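You operate a simulated robot arm through the tools that you are given. There is no shell and no other tool. Be economical: measure what you need, move in short steps, check, and stop when the job is done.

Carry out the task below with a simulated two-armed robot. There is one attempt and no reset: what you move stays moved.

Task
Clamp the steel roller upright in the bench vice and try the blue plate on its stub.
Fine: wind the vice open first; the roller is in the green tray; leave the plate on the stub. Set down upright: steel roller.

Only the result counts: the job must be done as asked and must still hold three seconds after the hand-in. Knocking over, shifting, dropping, spilling or breaking anything else fails it.

Robot
Two 7-joint arms with two-finger parallel grippers on one trunk, on a base that drives. Base frame: it is fixed to the floor where the robot stands at the start and does not move with it; the origin is under the middle of the robot, x ahead of it, y to its left, z up; the surface under the hand at the start is at about z = 863. Readings come in mm, degrees, newtons and seconds.
The left shoulder is at the start at [70, 188, 1265], the right one opposite. With the tool pointing down near the work surface each hand reaches from about 280 to 780 mm from the robot's upright axis, wherever it stands, measured 20 degrees to its own side. Places, roughly: vice knob [700, -100, 900]. Payload 3.91 kg a hand.
The TCP of each hand is the grasp point between the finger pads, 30 mm short of the fingertips. In the tool frame z runs along the fingers and y along their closing line. The gripper opens to 110 mm. The fingers are 20 mm wide and 10 mm thick; the gripper's body (48 by 112 mm) begins 55 mm behind the TCP.
Orientation is that of the tool frame in the base frame, as [roll, pitch, yaw] about the fixed x, y, z axes, in that order (R = Rz(yaw) Ry(pitch) Rx(roll)). With the fingers straight down and closing along the base's y, the tool's x points along the base's -x, its y along +y and its z along -z.

Tools
- The arms move only by the tool arm_command. It takes "left_steps", "right_steps" or both (then of equal length, played together; a hand with none holds still); each is a list of rows, each a list of 3 entries, a list of its own where there are three numbers: the shift along the base's x, y, z in mm, then the turn, a rotation vector about the base's x, y, z in degrees, then the opening, from 0 (shut) to 1 (fully open). In form: [[[dx, dy, dz], [ax, ay, az], hand], ...]. A call has 1 to 12 rows; each row shifts and turns the commanded pose from where the row before left it. A row lasts 0.2 s, in which the tool goes at most 50 mm and 8.6 degrees; a call with a longer step from one row to the next is refused whole, and so is a gripper value outside its range. A pose out of reach is approached as far as the arm can. The call stops where the force on the tool passes 70 N (or 10 N more than at its start, if that is more) or the arm is blocked; 0.2 s more then pass. Each finger travels about 72 mm/s and halts on what it meets, pressing with about 31 N; the grip force reading is that of the motor and also rises with nothing between the fingers. The clock runs only during rows and for 0.2 s after the last one: add rows that do not move to give the fingers time. The reply holds the time, the measured pose of the TCP, the force on the tool along the base axes, the opening and the grip force, in the units named above and with some noise, with the torque about the TCP (base axes, N m) and any sound that the robot's microphone picked up, and new pictures: "show" is both (left out), scene, wrist or none (wrist: the cameras of the hands that moved).
- Cameras (640 x 400 px; columns grow to the right, rows downward): "scene" is now at [128.5, -11.3, 1485.3]; the picture's right is [0.03, -1.00, 0.00], its down [-0.65, -0.02, -0.76] and it looks along [0.76, 0.02, -0.65] (base axes); focal length 256 px, centre (320, 200). "left" rides on the left gripper at [72, -17, -103] in its tool frame; the picture's right is [0.23, 0.97, 0.00], its down [-0.76, 0.18, -0.62] and it looks along [-0.61, 0.14, 0.78] (tool axes); focal length 222 px, centre (320, 200). "right" rides on the right gripper at [72, 17, -103] in its tool frame; the picture's right is [-0.23, 0.97, 0.00], its down [-0.76, -0.18, -0.62] and it looks along [-0.61, -0.14, 0.78] (tool axes); focal length 222 px, centre (320, 200). There is no depth. A picture from a camera that has moved, and an enlarged one, comes with that camera's place and axes in the base frame and with its lens. The place of the scene camera against the robot may be out by one fixed shift of up to 18 mm in any direction.
- lift_body(by): slides the trunk up (or, below 0, down) by that many mm; the arms and the scene camera ride with it, the base frame stays. It gives what a move gives, with no picture.
- roll_base(legs): drives the robot by 1 to 6 legs, each [ahead, turn to the left] in mm and degrees, along the robot's own axes; the way and the turn of a leg run together, so that a leg with both is an arc; at most 1500 mm and 180 degrees a leg. The arms and the cameras ride along, it lands a little off, and it stops where it bumps. It gives what a move gives, and a new picture of the scene camera.
- pan_tilt(pan, tilt): turns the head with the scene camera to pan (to the left, within 86 degrees either way) and tilt (down, from -29 to 69), counted from straight ahead of the robot. It gives what a move gives, and a new picture of the scene camera.
- inspect(camera, box): a new picture of the part [left, top, right, bottom] of that camera's present view, enlarged. No time passes.
- job_done(): hands the job in; it is judged then, once.

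Go step by step. Nothing tells you exact positions but the pictures and the camera data: compare them with the known pose of the tool, close in by small moves and look again before you grip or let go. The budget is 120 turns and 260 pictures, counting those below and the enlarged ones. Unless the task says otherwise, let go and move clear before handing in, and close with one line.

The tools are called after ">>>" as name(argument=value, ...) on one line, values as JSON. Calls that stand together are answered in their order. arm_command: Moves the arms, as the interface text tells. Its arguments: {"type":"object","properties":{"left_steps":{"type":"array","items":{"type":"array"}},"right_steps":{"type":"array","items":{"type":"array"}},"show":{"type":"string","enum":["both","scene","wrist","none"]}},"required":[]} The other tools are called the same way: lift_body (by) slides the trunk up or down; roll_base (legs) drives the base; pan_tilt (pan, tilt) turns the head that bears the scene camera; inspect (camera, box) takes an enlarged picture of a part of a camera's view; job_done () hands the job in.

At the start:

```text
time_s: 0.0
left_position: [563.2, 186.0, 1161.5]
left_tool_rot: [-180.0, 0.1, 179.7]
left_contact_force: [-0.9, 0.2, -0.1]
left_ft_torque: [0.01, 0.02, -0.01]
left_opening: 110.0
left_gripper_force: 0.0
right_position: [473.2, -225.6, 1206.5]
right_tool_rot: [180.0, 0.0, 179.6]
right_contact_force: [0.3, 1.2, -0.2]
right_ft_torque: [0.03, 0.01, -0.01]
right_opening: 110.1
right_gripper_force: 0.1
trunk travel left (down, up): [-775.0, 165.0]
robot x, y, heading: [-2.7, -1.4, -0.1]
head pan, tilt: [1.5, 40.2]
```

scene: 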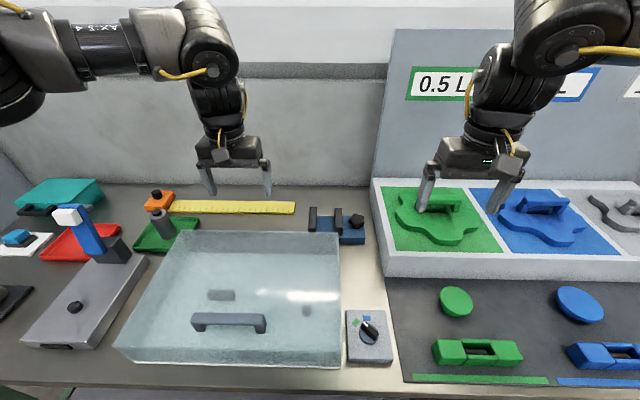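
right: 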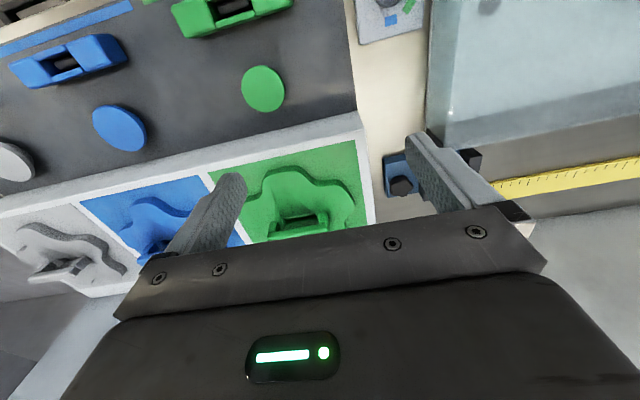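
left: 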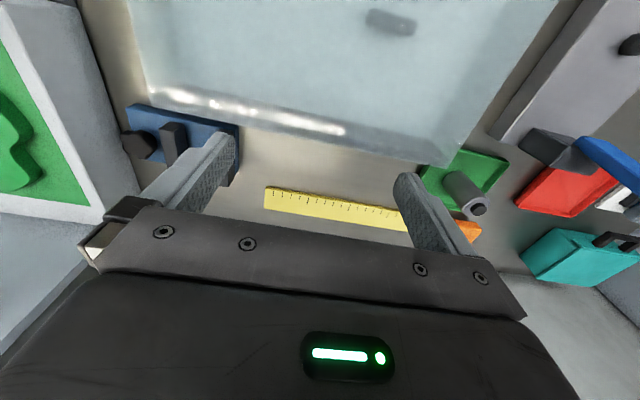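

I see the blue vice around column 335, row 225 with a dark knob on its right, and the grey roller in the green tray near column 165, row 230. I'll enlarge these areas and look for the blue plate.

>>> inspect(camera="scene", box=[290, 190, 390, 260])

>>> inspect(camera="scene", box=[120, 180, 220, 260])

>>> inspect(camera="scene", box=[0, 170, 130, 270])

>>> inspect(camera="left", box=[400, 100, 640, 300])

>>> inspect(camera="left", box=[100, 80, 260, 210])

```text
5.71 times, centred on (340, 225) of scene
camera zoom: at [128.5, -11.3, 1485.3], right [0.03, -1.0, 0.0], down [-0.65, -0.02, -0.76], along [0.76, 0.02, -0.65], focal length 1460 px, centre (206, 57)
```

zoom: 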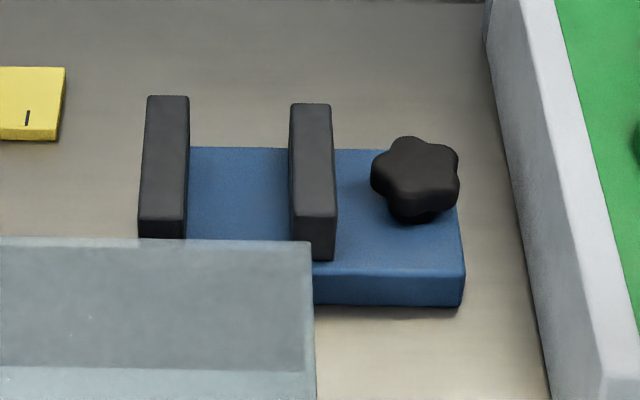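

```text
5.00 times, centred on (170, 220) of scene
camera zoom: at [128.5, -11.3, 1485.3], right [0.03, -1.0, 0.0], down [-0.65, -0.02, -0.76], along [0.76, 0.02, -0.65], focal length 1278 px, centre (1070, 100)
```

zoom: 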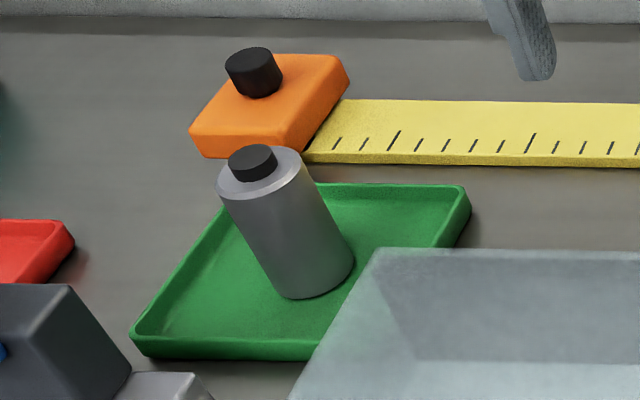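

```text
4.00 times, centred on (65, 220) of scene
camera zoom: at [128.5, -11.3, 1485.3], right [0.03, -1.0, 0.0], down [-0.65, -0.02, -0.76], along [0.76, 0.02, -0.65], focal length 1022 px, centre (1340, 120)
```

zoom: 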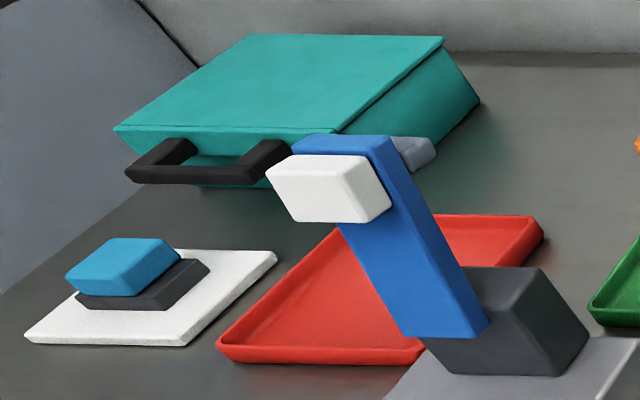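

```text
2.00 times, centred on (520, 200) of left
camera zoom: at [492.2, 169.5, 1265.2], right [-0.22, 0.98, 0.0], down [0.76, 0.17, 0.62], along [0.61, 0.14, -0.78], focal length 444 px, centre (-80, 200)
```

zoom: 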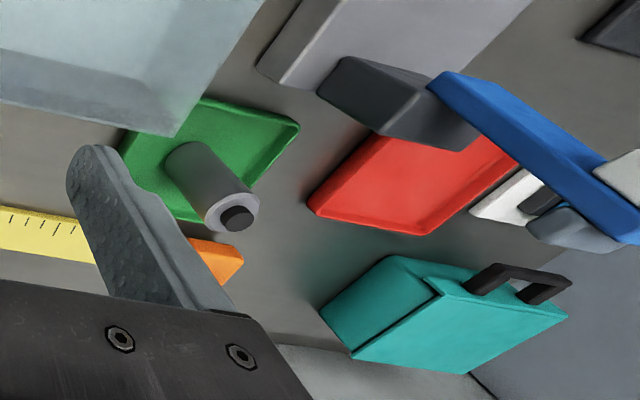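

```text
3.08 times, centred on (180, 145) of left
camera zoom: at [492.2, 169.5, 1265.2], right [-0.22, 0.98, 0.0], down [0.76, 0.17, 0.62], along [0.61, 0.14, -0.78], focal length 684 px, centre (751, 369)
```

zoom: 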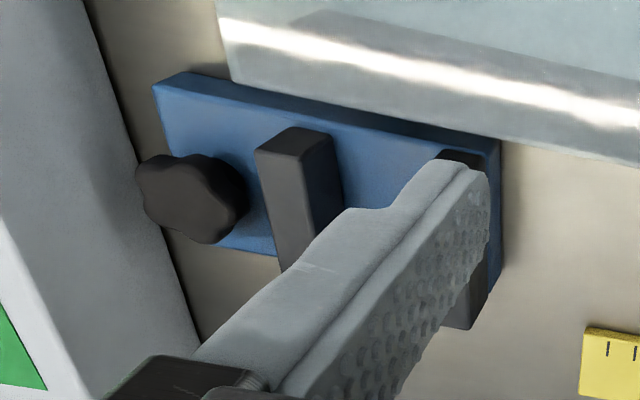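

The vice and roller are clear, but I don't yet see a blue plate with a hole. I'll look around more.

>>> pan_tilt(pan=-50, tilt=45)

>>> pan_tilt(pan=50, tilt=45)

>>> pan_tilt(pan=0, tilt=65)

```text
time_s: 1.2
left_position: [563.8, 184.7, 1161.9]
left_tool_rot: [-180.0, 0.0, 179.6]
left_contact_force: [-0.4, 0.0, -0.6]
left_ft_torque: [0.01, -0.02, -0.01]
left_opening: 109.8
left_gripper_force: 0.1
right_position: [474.0, -224.8, 1207.5]
right_tool_rot: [-180.0, 0.0, 179.7]
right_contact_force: [1.0, 0.1, 0.9]
right_ft_torque: [0.0, 0.01, -0.02]
right_opening: 109.9
right_gripper_force: 0.0
trunk travel left (down, up): [-775.0, 165.0]
robot x, y, heading: [-0.3, 1.7, 0.1]
head pan, tilt: [-50.0, 45.0]
camera scene: at [96.0, -75.8, 1478.4], right [-0.77, -0.64, 0.0], down [-0.46, 0.54, -0.71], along [0.45, -0.54, -0.71], focal length 256 px, centre (320, 200)
```

scene: 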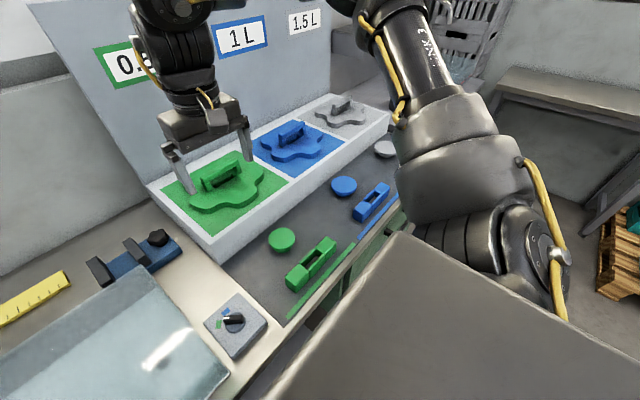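

```text
time_s: 3.0
left_position: [563.8, 185.4, 1162.1]
left_tool_rot: [180.0, -0.1, 179.6]
left_contact_force: [-0.4, 0.5, 0.1]
left_ft_torque: [0.02, -0.03, 0.02]
left_opening: 110.1
left_gripper_force: 0.1
right_position: [473.0, -225.8, 1207.3]
right_tool_rot: [180.0, 0.0, 179.6]
right_contact_force: [-0.3, -1.1, -0.2]
right_ft_torque: [0.02, 0.05, 0.02]
right_opening: 110.3
right_gripper_force: 0.1
trunk travel left (down, up): [-775.0, 165.0]
robot x, y, heading: [1.4, -4.3, 0.1]
head pan, tilt: [50.0, 45.0]
camera scene: at [96.0, 48.7, 1478.4], right [0.77, -0.64, 0.0], down [-0.46, -0.54, -0.71], along [0.45, 0.54, -0.71], focal length 256 px, centre (320, 200)
```

scene: 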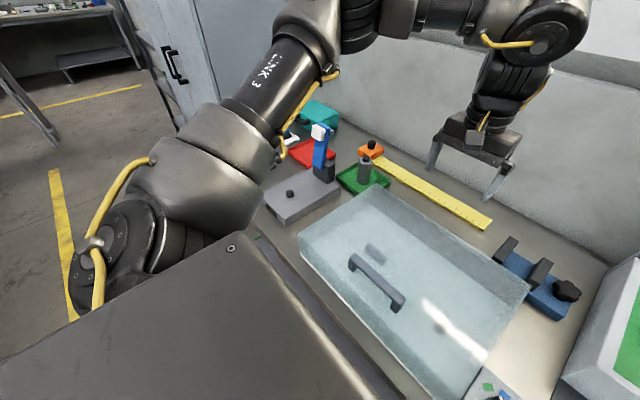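

```text
time_s: 4.1
left_position: [564.2, 186.0, 1162.3]
left_tool_rot: [180.0, -0.1, 179.6]
left_contact_force: [0.1, 0.3, 0.2]
left_ft_torque: [-0.03, 0.0, -0.01]
left_opening: 110.2
left_gripper_force: 0.0
right_position: [473.3, -225.6, 1206.0]
right_tool_rot: [179.9, 0.0, 179.6]
right_contact_force: [0.4, -0.3, 0.0]
right_ft_torque: [0.03, -0.01, -0.02]
right_opening: 109.8
right_gripper_force: 0.1
trunk travel left (down, up): [-775.0, 165.0]
robot x, y, heading: [2.0, -0.1, -0.1]
head pan, tilt: [0.0, 65.0]
camera scene: at [104.4, -13.5, 1453.4], right [0.0, -1.0, 0.0], down [-0.91, 0.0, -0.42], along [0.42, 0.0, -0.91], focal length 256 px, centre (320, 200)
```

scene: 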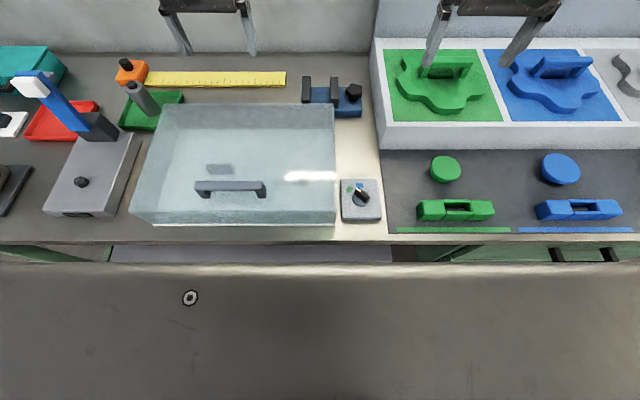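

Still no obvious blue plate. I'll enlarge the candidates.

>>> inspect(camera="scene", box=[380, 40, 640, 240])

>>> inspect(camera="scene", box=[120, 60, 400, 240])

>>> inspect(camera="scene", box=[0, 30, 160, 230])

```text
2.00 times, centred on (510, 140) of scene
camera zoom: at [104.4, -13.5, 1453.4], right [0.0, -1.0, 0.0], down [-0.91, 0.0, -0.42], along [0.42, 0.0, -0.91], focal length 511 px, centre (-60, 320)
```

zoom: 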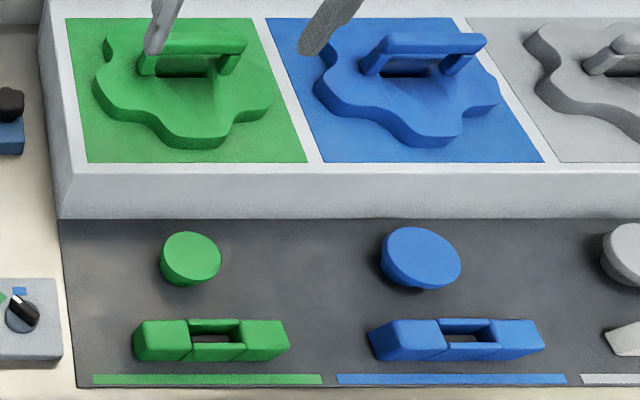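

```text
2.22 times, centred on (260, 150) of scene
camera zoom: at [104.4, -13.5, 1453.4], right [0.0, -1.0, 0.0], down [-0.91, 0.0, -0.42], along [0.42, 0.0, -0.91], focal length 568 px, centre (453, 311)
```

zoom: 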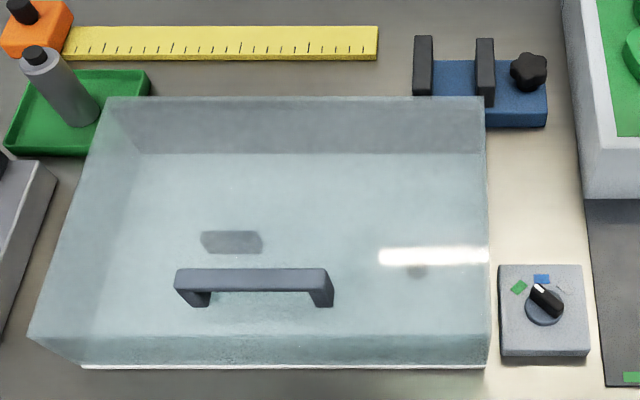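

```text
2.00 times, centred on (80, 130) of scene
camera zoom: at [104.4, -13.5, 1453.4], right [0.0, -1.0, 0.0], down [-0.91, 0.0, -0.42], along [0.42, 0.0, -0.91], focal length 511 px, centre (800, 340)
```

zoom: 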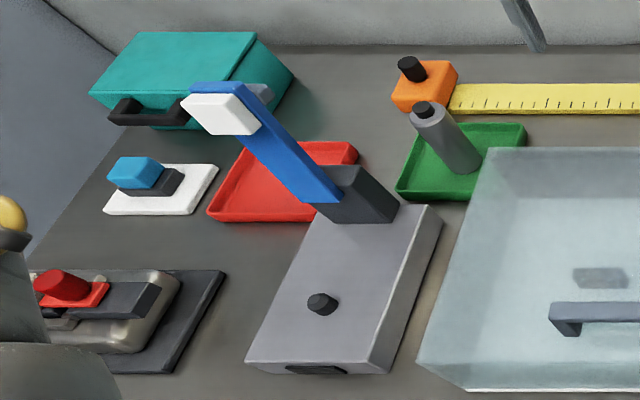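

The cover seems to hide something; I'll zoom there and on the left-hand items.

>>> inspect(camera="scene", box=[190, 140, 350, 220])

>>> pan_tilt(pan=60, tilt=25)

>>> pan_tilt(pan=-60, tilt=25)

```text
4.00 times, centred on (270, 180) of scene
camera zoom: at [104.4, -13.5, 1453.4], right [0.0, -1.0, 0.0], down [-0.91, 0.0, -0.42], along [0.42, 0.0, -0.91], focal length 1022 px, centre (520, 280)
```

zoom: 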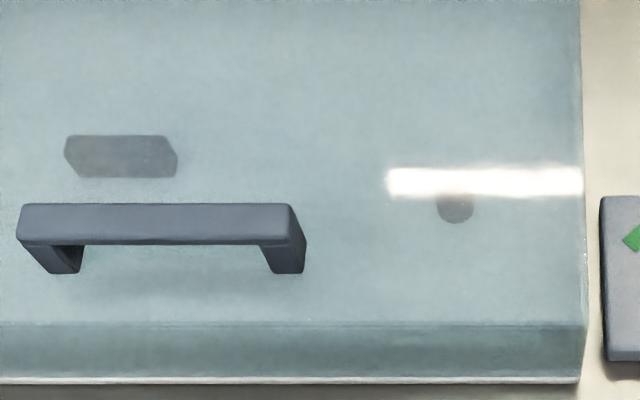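

```text
time_s: 5.4
left_position: [564.3, 185.9, 1161.9]
left_tool_rot: [-180.0, 0.0, 179.5]
left_contact_force: [-0.3, 0.0, -0.6]
left_ft_torque: [0.0, -0.04, 0.0]
left_opening: 110.3
left_gripper_force: 0.1
right_position: [472.6, -226.5, 1206.8]
right_tool_rot: [-179.9, 0.0, 179.6]
right_contact_force: [-0.4, 0.6, -0.2]
right_ft_torque: [-0.01, 0.01, -0.01]
right_opening: 110.0
right_gripper_force: 0.2
trunk travel left (down, up): [-775.0, 165.0]
robot x, y, heading: [2.6, 3.1, -0.2]
head pan, tilt: [60.0, 25.0]
camera scene: at [89.9, 66.2, 1508.9], right [0.87, -0.5, 0.0], down [-0.21, -0.37, -0.91], along [0.45, 0.78, -0.42], focal length 256 px, centre (320, 200)
```

scene: 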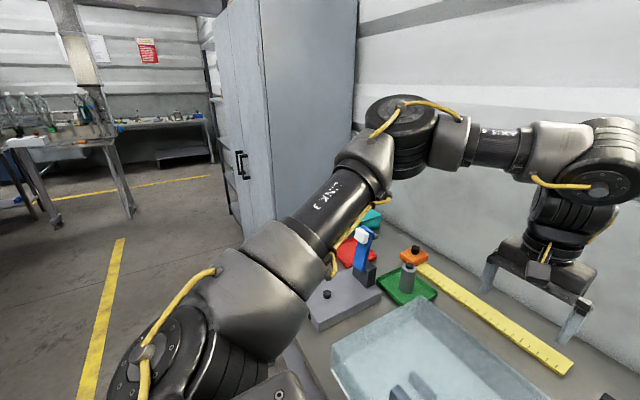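

```text
time_s: 7.4
left_position: [563.9, 185.0, 1161.3]
left_tool_rot: [-180.0, 0.0, 179.6]
left_contact_force: [0.2, 0.6, 0.3]
left_ft_torque: [0.01, -0.01, 0.01]
left_opening: 109.9
left_gripper_force: 0.0
right_position: [473.1, -224.8, 1207.3]
right_tool_rot: [-180.0, 0.1, 179.6]
right_contact_force: [0.4, 1.2, -1.1]
right_ft_torque: [0.0, 0.0, -0.03]
right_opening: 109.9
right_gripper_force: 0.2
trunk travel left (down, up): [-775.0, 165.0]
robot x, y, heading: [-0.3, 1.0, 0.0]
head pan, tilt: [-60.0, 25.0]
camera scene: at [89.8, -93.3, 1509.0], right [-0.87, -0.5, 0.0], down [-0.21, 0.37, -0.91], along [0.45, -0.78, -0.42], focal length 256 px, centre (320, 200)
```

scene: 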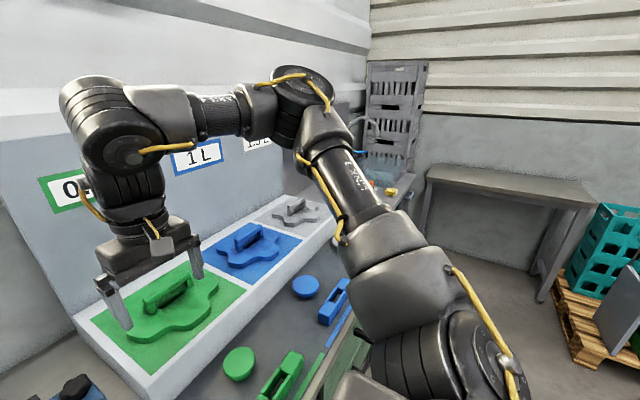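

>>> inspect(camera="scene", box=[340, 130, 440, 210])

>>> inspect(camera="scene", box=[200, 170, 380, 310])

```text
5.00 times, centred on (390, 170) of scene
camera zoom: at [89.8, -93.3, 1509.0], right [-0.87, -0.5, 0.0], down [-0.21, 0.37, -0.91], along [0.45, -0.78, -0.42], focal length 1278 px, centre (-30, 350)
```

zoom: 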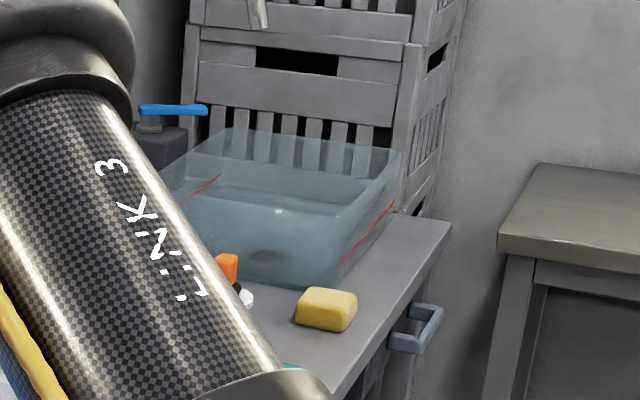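

```text
2.86 times, centred on (290, 240) of scene
camera zoom: at [89.8, -93.3, 1509.0], right [-0.87, -0.5, 0.0], down [-0.21, 0.37, -0.91], along [0.45, -0.78, -0.42], focal length 730 px, centre (406, 86)
```

zoom: 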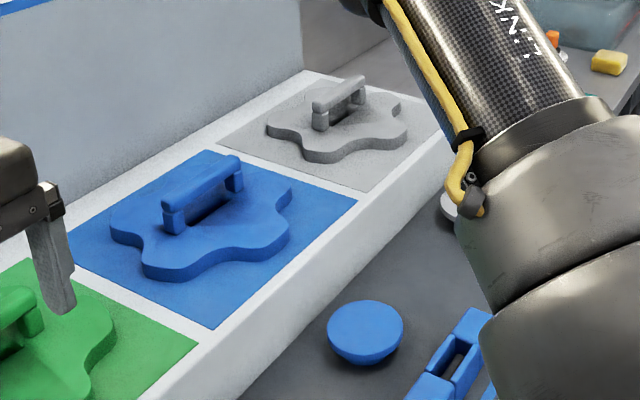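

There's more bench to the right hidden behind the arm (sink, sponge, orange and teal items). I'll back off and look at it.

>>> roll_base(legs=[[-500, 0], [0, -40]])

>>> pan_tilt(pan=-15, tilt=30)

```text
time_s: 12.2
left_position: [50.9, -211.9, 1161.3]
left_tool_rot: [-179.9, 0.1, 140.8]
left_contact_force: [0.5, -0.5, 0.5]
left_ft_torque: [0.01, -0.02, 0.01]
left_opening: 110.1
left_gripper_force: 0.0
right_position: [-276.5, -473.1, 1207.2]
right_tool_rot: [179.9, 0.0, 140.8]
right_contact_force: [0.5, 0.6, -1.0]
right_ft_torque: [-0.02, 0.02, 0.0]
right_opening: 109.8
right_gripper_force: 0.0
trunk travel left (down, up): [-775.0, 165.0]
robot x, y, heading: [-501.4, -2.7, -38.9]
head pan, tilt: [-60.0, 25.0]
camera scene: at [-485.4, -137.1, 1509.0], right [-0.99, 0.15, 0.0], down [0.06, 0.42, -0.91], along [-0.14, -0.9, -0.42], focal length 256 px, centre (320, 200)
```

scene: 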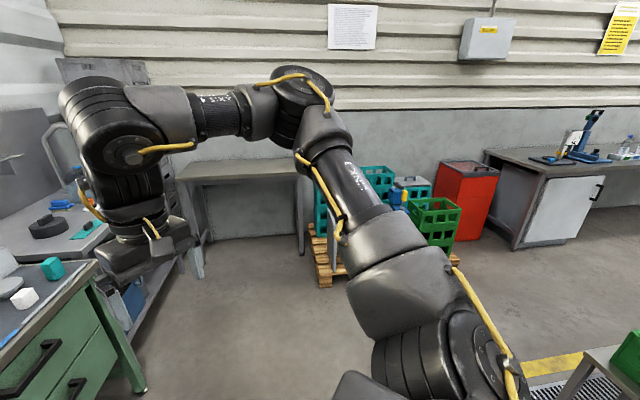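

```text
time_s: 13.4
left_position: [50.7, -208.9, 1162.2]
left_tool_rot: [180.0, 0.0, 140.7]
left_contact_force: [-0.4, -0.3, -0.6]
left_ft_torque: [-0.03, -0.03, 0.02]
left_opening: 109.9
left_gripper_force: 0.0
right_position: [-276.4, -473.8, 1207.2]
right_tool_rot: [179.9, 0.0, 140.8]
right_contact_force: [0.4, 0.2, 1.1]
right_ft_torque: [0.01, -0.03, -0.05]
right_opening: 109.9
right_gripper_force: 0.2
trunk travel left (down, up): [-775.0, 165.0]
robot x, y, heading: [-505.5, 0.3, -39.2]
head pan, tilt: [-15.0, 30.0]
camera scene: at [-418.3, -119.5, 1501.0], right [-0.81, -0.59, 0.0], down [-0.29, 0.4, -0.87], along [0.51, -0.7, -0.5], focal length 256 px, centre (320, 200)
```

scene: 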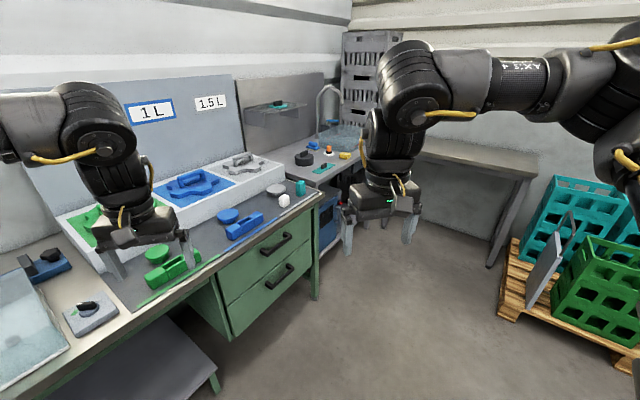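

>>> inspect(camera="scene", box=[230, 90, 390, 210])

>>> pan_tilt(pan=75, tilt=30)

```text
3.33 times, centred on (310, 150) of scene
camera zoom: at [-418.3, -119.5, 1501.0], right [-0.81, -0.59, 0.0], down [-0.29, 0.4, -0.87], along [0.51, -0.7, -0.5], focal length 852 px, centre (353, 367)
```

zoom: 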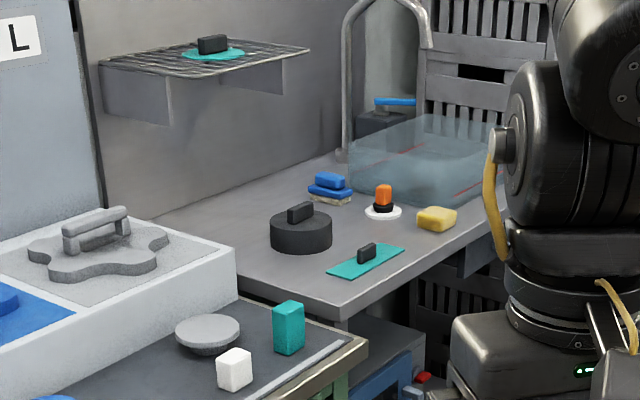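

```text
time_s: 15.0
left_position: [51.4, -210.4, 1161.9]
left_tool_rot: [180.0, 0.0, 140.7]
left_contact_force: [0.6, 0.7, 0.3]
left_ft_torque: [0.02, 0.03, 0.01]
left_opening: 109.8
left_gripper_force: 0.1
right_position: [-278.6, -473.8, 1207.0]
right_tool_rot: [180.0, -0.1, 140.8]
right_contact_force: [0.3, -0.2, -0.2]
right_ft_torque: [0.0, 0.0, 0.03]
right_opening: 109.9
right_gripper_force: 0.0
trunk travel left (down, up): [-775.0, 165.0]
robot x, y, heading: [-503.8, -0.9, -38.9]
head pan, tilt: [75.0, 30.0]
camera scene: at [-398.6, 6.7, 1501.0], right [0.59, -0.81, 0.0], down [-0.4, -0.29, -0.87], along [0.7, 0.51, -0.5], focal length 256 px, centre (320, 200)
```

scene: 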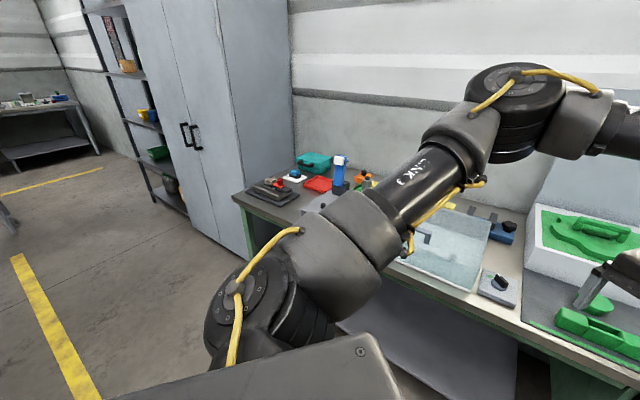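

I see teal plates and a blue pad near the sink, but nothing clearly right yet. I'll check the left end of the bench from a different angle.

>>> roll_base(legs=[[0, 79]])

>>> pan_tilt(pan=-10, tilt=30)

```text
time_s: 18.7
left_position: [-172.0, 490.8, 1160.7]
left_tool_rot: [-180.0, -0.1, -142.5]
left_contact_force: [0.3, 0.3, 0.3]
left_ft_torque: [0.02, 0.0, 0.0]
left_opening: 109.9
left_gripper_force: 0.0
right_position: [8.1, 110.9, 1206.7]
right_tool_rot: [180.0, -0.1, -142.5]
right_contact_force: [-0.4, -0.5, 0.3]
right_ft_torque: [0.0, 0.0, -0.01]
right_opening: 110.1
right_gripper_force: 0.1
trunk travel left (down, up): [-775.0, 165.0]
robot x, y, heading: [-503.8, -3.3, 37.6]
head pan, tilt: [75.0, 30.0]
camera scene: at [-505.8, 98.8, 1501.0], right [0.92, 0.39, 0.0], down [0.19, -0.46, -0.87], along [-0.34, 0.8, -0.5], focal length 256 px, centre (320, 200)
```

scene: 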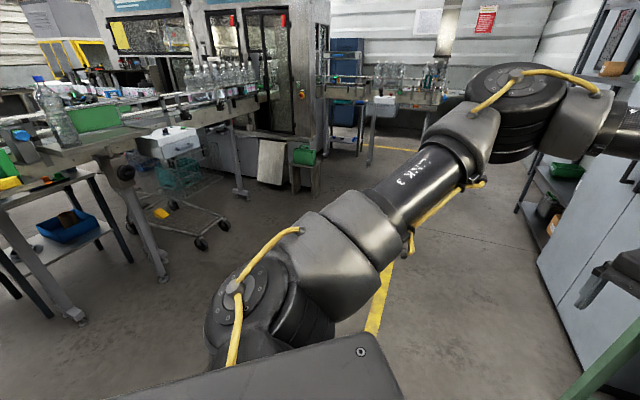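

```text
time_s: 20.3
left_position: [-172.8, 490.2, 1162.2]
left_tool_rot: [-180.0, 0.0, -142.7]
left_contact_force: [0.7, -0.9, 0.4]
left_ft_torque: [0.01, 0.01, -0.02]
left_opening: 109.9
left_gripper_force: 0.0
right_position: [8.3, 109.9, 1206.7]
right_tool_rot: [-180.0, 0.0, -142.6]
right_contact_force: [-0.3, -0.4, 0.1]
right_ft_torque: [0.0, 0.0, -0.03]
right_opening: 110.1
right_gripper_force: 0.0
trunk travel left (down, up): [-775.0, 165.0]
robot x, y, heading: [-504.7, -1.4, 37.8]
head pan, tilt: [-10.0, 30.0]
camera scene: at [-391.0, 57.9, 1501.0], right [0.47, -0.88, 0.0], down [-0.44, -0.23, -0.87], along [0.77, 0.4, -0.5], focal length 256 px, centre (320, 200)
```

scene: 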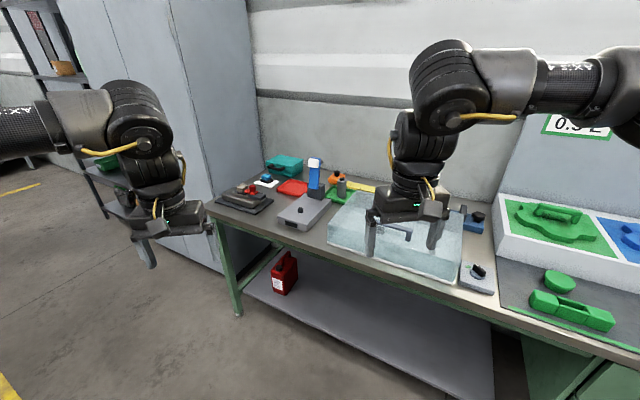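

>>> inspect(camera="scene", box=[205, 140, 385, 240])

>>> inspect(camera="scene", box=[230, 145, 320, 205])

```text
3.56 times, centred on (295, 190) of scene
camera zoom: at [-391.0, 57.9, 1501.0], right [0.47, -0.88, 0.0], down [-0.44, -0.23, -0.87], along [0.77, 0.4, -0.5], focal length 908 px, centre (409, 236)
```

zoom: 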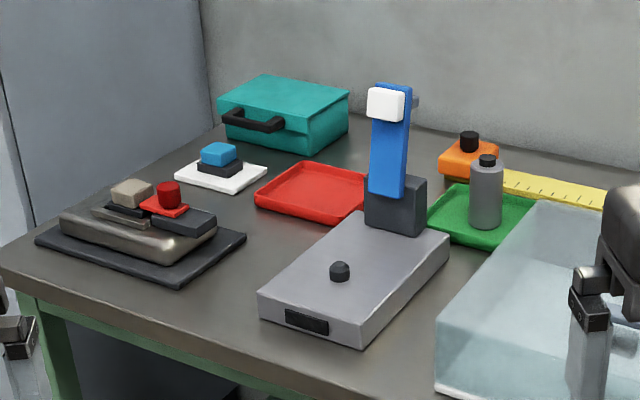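

```text
6.67 times, centred on (275, 175) of scene
camera zoom: at [-391.0, 57.9, 1501.0], right [0.47, -0.88, 0.0], down [-0.44, -0.23, -0.87], along [0.77, 0.4, -0.5], focal length 1704 px, centre (620, 367)
```

zoom: 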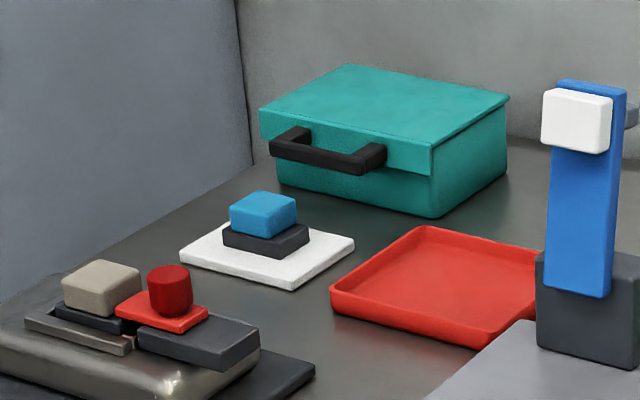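

The left end has only a case, a stamp and trays; the blue disc on the right bench (around [458, -633]) is a plate candidate, as are things under the cover. I'll drive back and shift toward the right bench to look closely.

>>> roll_base(legs=[[0, -83], [340, 0], [0, 45], [230, 0]])

>>> pan_tilt(pan=-15, tilt=50)

```text
time_s: 29.5
left_position: [523.5, -86.8, 1163.7]
left_tool_rot: [179.9, 0.1, 177.2]
left_contact_force: [-0.3, -0.5, 0.1]
left_ft_torque: [-0.03, -0.01, -0.02]
left_opening: 109.8
left_gripper_force: 0.1
right_position: [415.0, -494.4, 1209.0]
right_tool_rot: [-179.9, 0.1, 177.3]
right_contact_force: [0.2, -0.7, -0.5]
right_ft_torque: [0.01, 0.01, 0.01]
right_opening: 110.0
right_gripper_force: 0.0
trunk travel left (down, up): [-775.0, 165.0]
robot x, y, heading: [-42.2, -250.5, -2.1]
head pan, tilt: [-10.0, 30.0]
camera scene: at [83.4, -285.5, 1501.2], right [-0.21, -0.98, 0.0], down [-0.49, 0.11, -0.87], along [0.85, -0.18, -0.5], focal length 256 px, centre (320, 200)
```

scene: 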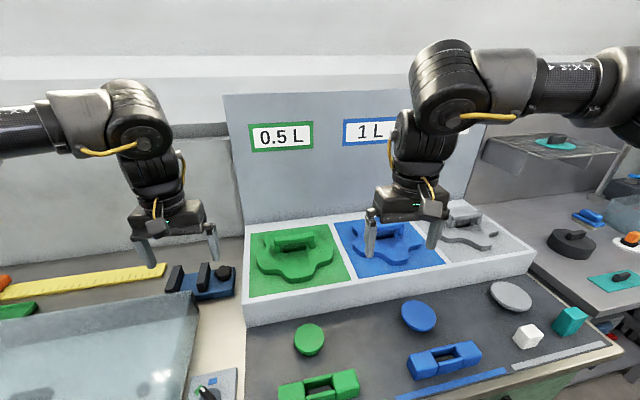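

```text
time_s: 30.3
left_position: [524.5, -88.6, 1161.9]
left_tool_rot: [180.0, -0.1, 177.3]
left_contact_force: [-0.4, 0.7, -0.5]
left_ft_torque: [0.02, 0.03, 0.0]
left_opening: 110.1
left_gripper_force: 0.0
right_position: [418.4, -495.2, 1208.1]
right_tool_rot: [-180.0, 0.0, 177.4]
right_contact_force: [-0.3, -0.7, 0.5]
right_ft_torque: [0.02, 0.0, -0.01]
right_opening: 109.7
right_gripper_force: 0.0
trunk travel left (down, up): [-775.0, 165.0]
robot x, y, heading: [-46.7, -246.5, -2.2]
head pan, tilt: [-15.0, 50.0]
camera scene: at [71.0, -289.4, 1471.5], right [-0.3, -0.95, 0.0], down [-0.73, 0.23, -0.64], along [0.61, -0.19, -0.77], focal length 256 px, centre (320, 200)
```

scene: 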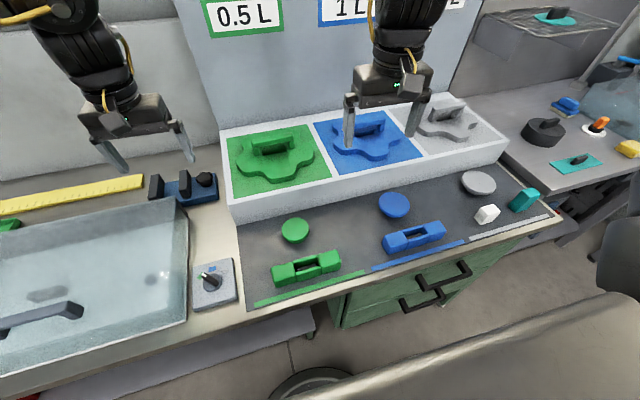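

>>> inspect(camera="right", box=[0, 0, 640, 400])

>>> inspect(camera="scene", box=[350, 160, 510, 260])

>>> inspect(camera="left", box=[0, 0, 640, 400])

```text
1.00 times, centred on (320, 200) of right (not enlarged: the box is as wide or as high as the picture)
camera zoom: at [344.4, -473.6, 1311.3], right [0.27, 0.96, 0.0], down [0.75, -0.21, 0.62], along [0.6, -0.17, -0.78], focal length 222 px, centre (320, 200)
```

zoom: 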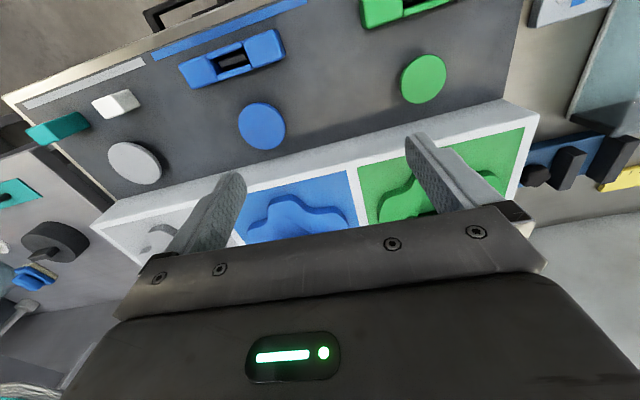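

```text
4.00 times, centred on (430, 210) of scene
camera zoom: at [71.0, -289.4, 1471.5], right [-0.3, -0.95, 0.0], down [-0.73, 0.23, -0.64], along [0.61, -0.19, -0.77], focal length 1022 px, centre (-120, 160)
```

zoom: 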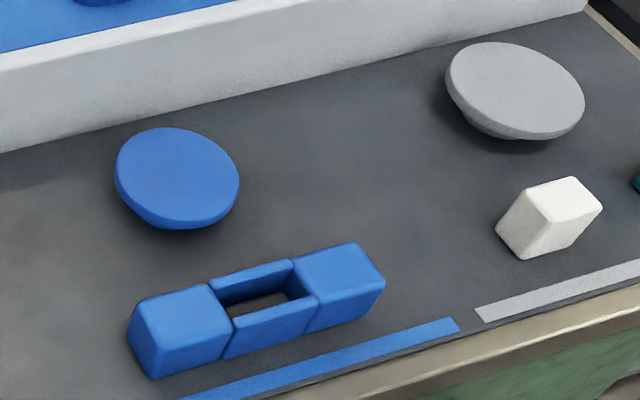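

```text
1.00 times, centred on (320, 200) of left (not enlarged: the box is as wide or as high as the picture)
camera zoom: at [452.3, -101.3, 1264.9], right [-0.18, 0.98, 0.0], down [0.77, 0.14, 0.62], along [0.61, 0.11, -0.78], focal length 222 px, centre (320, 200)
```

zoom: 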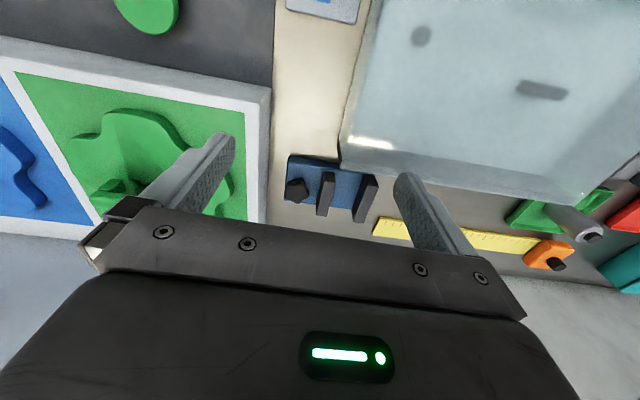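

The blue disc on a hub at about [465, -625] belongs to a set of green, blue and grey format parts, so I take it to be the blue plate. First comes the vice, so I'll drive back to the start spot.

>>> roll_base(legs=[[-250, 0], [0, 75], [280, 0], [0, -73], [220, 0]])

>>> pan_tilt(pan=-5, tilt=45)

```text
time_s: 41.3
left_position: [578.5, 206.7, 1162.8]
left_tool_rot: [179.9, 0.1, 179.2]
left_contact_force: [-0.4, 0.3, 0.6]
left_ft_torque: [0.0, 0.01, -0.01]
left_opening: 110.2
left_gripper_force: 0.1
right_position: [485.4, -203.3, 1208.0]
right_tool_rot: [-180.0, 0.0, 179.2]
right_contact_force: [0.5, 1.1, -0.9]
right_ft_torque: [0.0, -0.04, 0.01]
right_opening: 110.0
right_gripper_force: 0.1
trunk travel left (down, up): [-775.0, 165.0]
robot x, y, heading: [15.5, 25.5, -0.4]
head pan, tilt: [-15.0, 50.0]
camera scene: at [131.4, -9.6, 1471.7], right [-0.27, -0.96, 0.0], down [-0.74, 0.2, -0.64], along [0.62, -0.17, -0.77], focal length 256 px, centre (320, 200)
```

scene: 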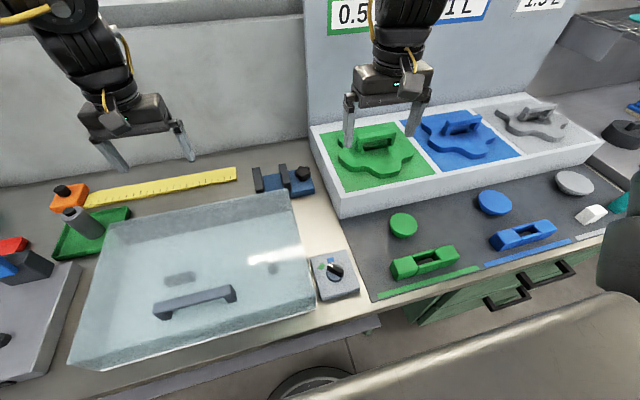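

```text
time_s: 42.1
left_position: [581.6, 206.4, 1161.8]
left_tool_rot: [-180.0, 0.0, 179.3]
left_contact_force: [0.5, -0.2, 0.7]
left_ft_torque: [-0.02, -0.02, 0.04]
left_opening: 110.3
left_gripper_force: 0.0
right_position: [487.3, -203.9, 1206.5]
right_tool_rot: [179.9, -0.1, 179.3]
right_contact_force: [1.3, 0.2, 0.2]
right_ft_torque: [-0.01, -0.01, -0.01]
right_opening: 109.8
right_gripper_force: 0.0
trunk travel left (down, up): [-775.0, 165.0]
robot x, y, heading: [11.0, 25.3, -0.2]
head pan, tilt: [-5.0, 45.0]
camera scene: at [141.0, 3.5, 1478.2], right [-0.09, -1.0, 0.0], down [-0.7, 0.07, -0.71], along [0.7, -0.07, -0.71], focal length 256 px, centre (320, 200)
```

scene: 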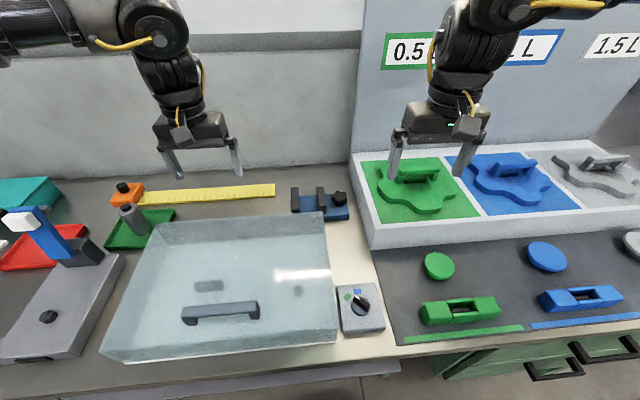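

I'll bring the right hand nearer to the vice so that its camera looks at it.

>>> arm_command(right_steps=[[[20, 35, -40], [0, 0, 0], 1], [[20, 35, -40], [0, 0, 0], 1], [[10, 30, -30], [0, 0, 0], 1], [[0, 0, 0], [0, 0, 0], 1]], show="wrist")

```text
refused: row 1 steps farther than a row can; nothing moved
```

>>> arm_command(right_steps=[[[12, 25, -25], [0, 0, 0], 1], [[12, 25, -25], [0, 0, 0], 1], [[12, 25, -25], [0, 0, 0], 1], [[12, 25, -25], [0, 0, 0], 1], [[0, 0, 0], [0, 0, 0], 1]], show="wrist")

```text
time_s: 43.3
left_position: [579.7, 205.4, 1162.6]
left_tool_rot: [180.0, -0.1, 179.2]
left_contact_force: [0.0, 0.9, -0.3]
left_ft_torque: [0.0, 0.03, 0.02]
left_opening: 109.9
left_gripper_force: 0.1
right_position: [537.7, -105.1, 1108.4]
right_tool_rot: [-180.0, 0.0, 179.2]
right_contact_force: [-0.5, -0.4, 0.3]
right_ft_torque: [0.04, -0.01, 0.0]
right_opening: 110.0
right_gripper_force: 0.0
trunk travel left (down, up): [-775.0, 165.0]
robot x, y, heading: [13.2, 26.7, -0.5]
head pan, tilt: [-5.0, 45.0]
camera right: at [462.7, -86.1, 1212.0], right [0.24, 0.97, 0.0], down [0.76, -0.19, 0.62], along [0.61, -0.15, -0.78], focal length 222 px, centre (320, 200)
```

right: 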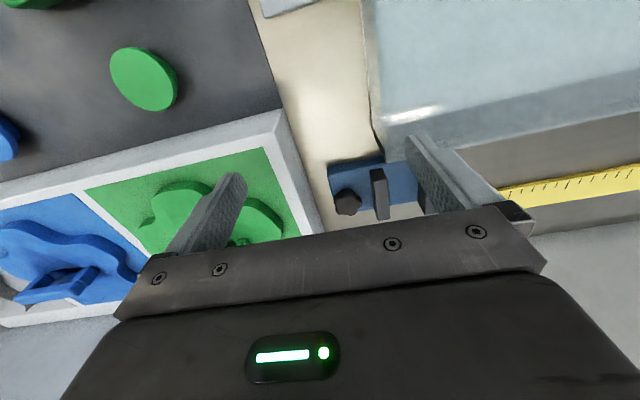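

>>> inspect(camera="right", box=[290, 130, 450, 230])

>>> inspect(camera="scene", box=[280, 170, 370, 230])

```text
4.00 times, centred on (370, 180) of right
camera zoom: at [462.7, -86.1, 1212.0], right [0.24, 0.97, 0.0], down [0.76, -0.19, 0.62], along [0.61, -0.15, -0.78], focal length 888 px, centre (120, 280)
```

zoom: 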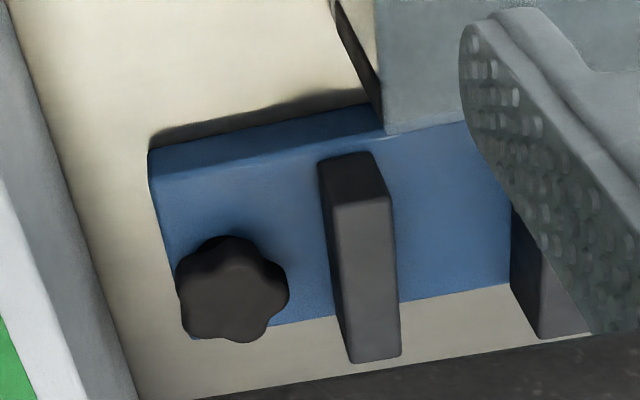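

```text
6.67 times, centred on (325, 200) of scene
camera zoom: at [139.4, 3.0, 1478.5], right [-0.09, -1.0, 0.0], down [-0.7, 0.07, -0.71], along [0.7, -0.07, -0.71], focal length 1704 px, centre (287, 200)
```

zoom: 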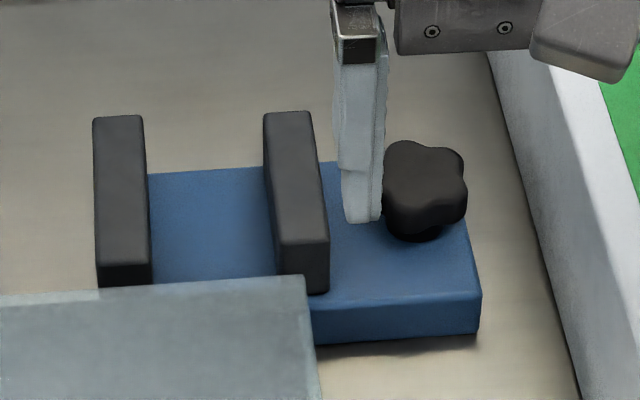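

The knob is upright (axis vertical) at about [716, -96, 905], about 50 mm across, and the jaws are about 53 mm apart. I'll turn the right hand 90° so it closes along x, and move it over the knob, high.

>>> arm_command(right_steps=[[[16, 1, 0], [0, 0, 8.2], 0.9], [[16, 1, 0], [0, 0, 8.2], 0.8], [[16, 1, 0], [0, 0, 8.2], 0.75], [[16, 1, 0], [0, 0, 8.2], 0.75], [[16, 1, 0], [0, 0, 8.2], 0.75], [[16, 1, 0], [0, 0, 8.2], 0.75], [[16, 1, 0], [0, 0, 8.2], 0.75], [[16, 1, 0], [0, 0, 8.2], 0.75], [[16, 1, -20], [0, 0, 8.2], 0.75], [[16, 0, -20], [0, 0, 8.2], 0.75], [[16, 0, -20], [0, 0, 8.2], 0.75], [[2, 0, 0], [0, 0, 0], 0.75]])

```text
time_s: 45.9
left_position: [580.5, 206.6, 1161.8]
left_tool_rot: [-180.0, 0.0, 179.1]
left_contact_force: [-0.9, -0.3, 0.0]
left_ft_torque: [0.01, -0.03, -0.01]
left_opening: 110.2
left_gripper_force: 0.0
right_position: [710.5, -91.6, 1048.6]
right_tool_rot: [-180.0, 0.1, -90.4]
right_contact_force: [1.0, 0.8, 0.6]
right_ft_torque: [0.01, 0.01, 0.02]
right_opening: 82.6
right_gripper_force: 0.0
right hand out of reach, approached as far as the arm can: row 11
trunk travel left (down, up): [-775.0, 165.0]
robot x, y, heading: [16.9, 23.8, -0.4]
head pan, tilt: [-5.0, 45.0]
camera scene: at [139.9, 3.8, 1478.4], right [-0.09, -1.0, 0.0], down [-0.7, 0.07, -0.71], along [0.7, -0.07, -0.71], focal length 256 px, centre (320, 200)
camera right: at [691.5, -163.3, 1151.9], right [-0.97, 0.24, 0.0], down [0.18, 0.76, 0.62], along [0.15, 0.61, -0.78], focal length 222 px, centre (320, 200)
```

scene: 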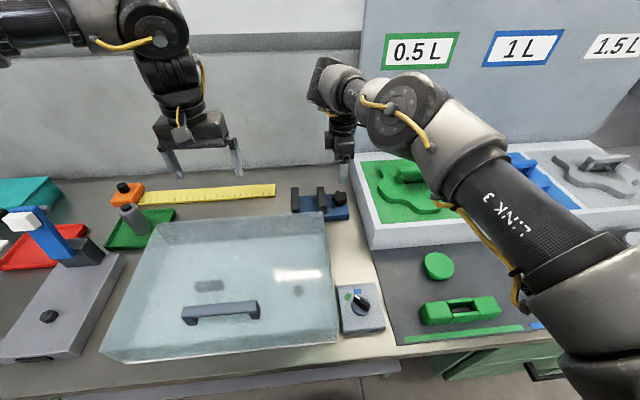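
right: 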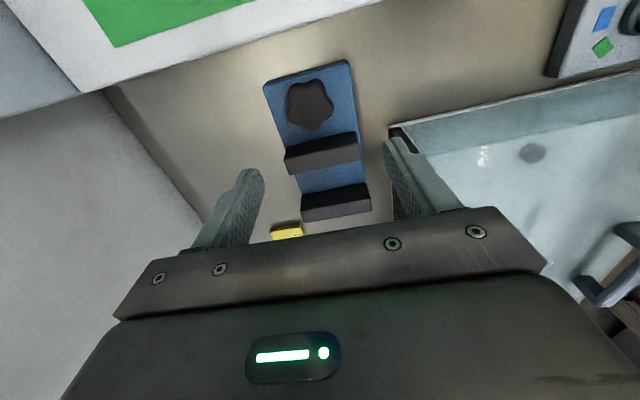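

The right hand is near its reach limit. I'll drive 70 mm closer, and re-aim using the wrist camera.

>>> roll_base(legs=[[70, 0]])

>>> arm_command(right_steps=[[[-20, 0, 0], [0, 0, 0], 0.75], [[-25, 0, 0], [0, 0, 0], 0.75], [[-20, 0, 0], [0, 0, 0], 0.75], [[0, 0, 0], [0, 0, 0], 0.75]], show="wrist")

```text
time_s: 47.0
left_position: [648.8, 207.6, 1157.7]
left_tool_rot: [-179.9, -0.4, 179.2]
left_contact_force: [1.3, 0.6, 0.3]
left_ft_torque: [0.02, 0.07, 0.02]
left_opening: 109.8
left_gripper_force: 0.0
right_position: [778.0, -93.0, 1043.4]
right_tool_rot: [179.5, 0.1, -90.6]
right_contact_force: [1.1, -0.1, -0.9]
right_ft_torque: [0.0, 0.06, 0.04]
right_opening: 82.6
right_gripper_force: 0.1
trunk travel left (down, up): [-775.0, 165.0]
robot x, y, heading: [78.3, 25.9, -0.3]
head pan, tilt: [-5.0, 45.0]
stopped in leg 1: the robot was blocked; the commanded pose is now the measured one
camera scene: at [210.8, 3.5, 1477.4], right [-0.09, -1.0, 0.0], down [-0.71, 0.07, -0.7], along [0.7, -0.07, -0.71], focal length 256 px, centre (320, 200)
```

scene: 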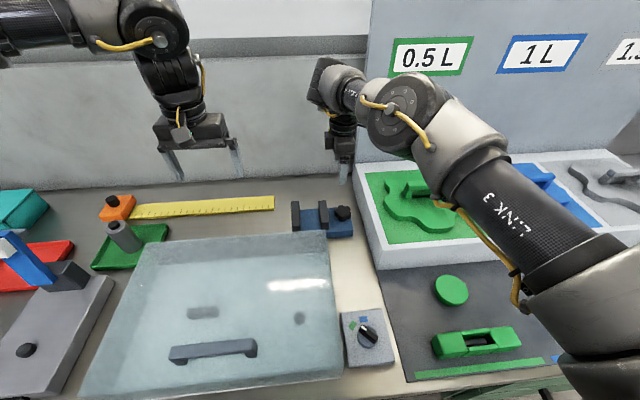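

```text
time_s: 48.0
left_position: [642.8, 207.3, 1160.6]
left_tool_rot: [180.0, 0.0, 179.2]
left_contact_force: [-0.3, 0.1, 0.0]
left_ft_torque: [0.02, -0.01, 0.0]
left_opening: 110.0
left_gripper_force: 0.0
right_position: [708.3, -90.6, 1048.7]
right_tool_rot: [-180.0, 0.1, -90.6]
right_contact_force: [-0.3, 0.8, -0.1]
right_ft_torque: [0.01, 0.01, 0.01]
right_opening: 82.4
right_gripper_force: 0.1
trunk travel left (down, up): [-775.0, 165.0]
robot x, y, heading: [80.8, 26.2, -0.4]
head pan, tilt: [-5.0, 45.0]
camera right: at [689.2, -161.4, 1152.7], right [-0.97, 0.24, 0.0], down [0.19, 0.76, 0.62], along [0.15, 0.61, -0.78], focal length 222 px, centre (320, 200)
```

right: 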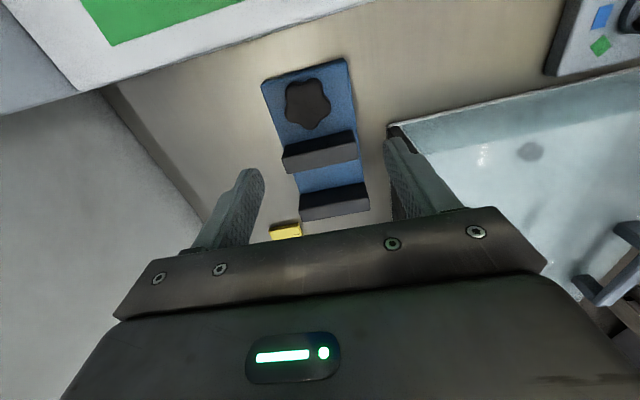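

The knob is at about [716, -98]. I'll descend above it with the fingers straddling along x, stopping at z 945 for a check.

>>> arm_command(right_steps=[[[8, -7, -20], [0, 0, 0], 0.75], [[0, 0, -28], [0, 0, 0], 0.75], [[0, 0, -28], [0, 0, 0], 0.75], [[0, 0, -20], [0, 0, 0], 0.75], [[0, 0, 0], [0, 0, 0], 0.75]], show="wrist")

>>> inspect(camera="scene", box=[270, 180, 390, 260])

```text
time_s: 49.2
left_position: [642.7, 206.8, 1160.6]
left_tool_rot: [-180.0, 0.0, 179.3]
left_contact_force: [1.1, -0.4, -0.4]
left_ft_torque: [0.0, 0.01, 0.01]
left_opening: 109.9
left_gripper_force: 0.0
right_position: [713.5, -97.4, 953.9]
right_tool_rot: [180.0, 0.0, -90.6]
right_contact_force: [-0.1, 0.3, 0.8]
right_ft_torque: [0.0, -0.01, -0.01]
right_opening: 82.5
right_gripper_force: 0.1
trunk travel left (down, up): [-775.0, 165.0]
robot x, y, heading: [76.7, 25.7, -0.3]
head pan, tilt: [-5.0, 45.0]
camera right: at [695.0, -169.5, 1058.6], right [-0.97, 0.24, 0.0], down [0.19, 0.76, 0.62], along [0.15, 0.61, -0.78], focal length 222 px, centre (320, 200)
```

right: 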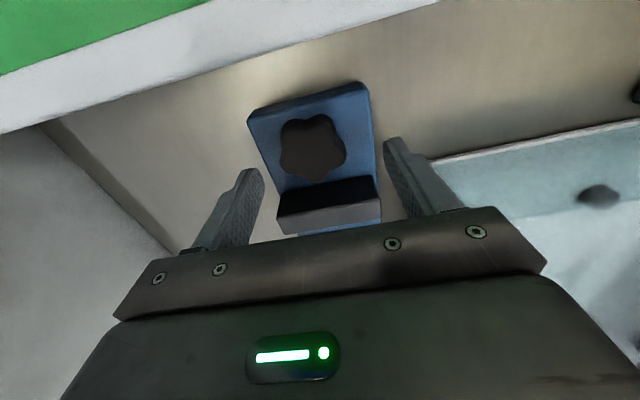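

```text
5.00 times, centred on (330, 220) of scene
camera zoom: at [201.9, 3.6, 1478.4], right [-0.09, -1.0, 0.0], down [-0.7, 0.07, -0.71], along [0.7, -0.07, -0.71], focal length 1278 px, centre (270, 100)
```

zoom: 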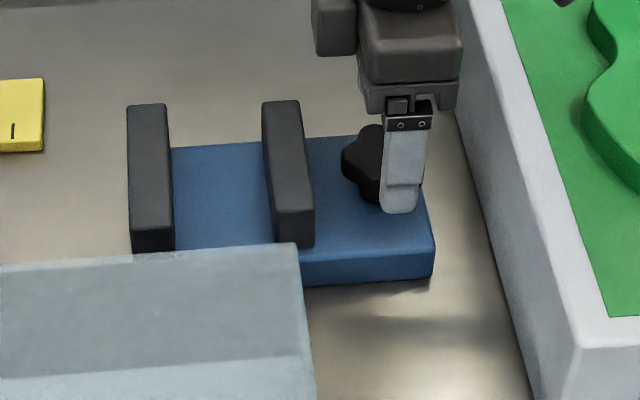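

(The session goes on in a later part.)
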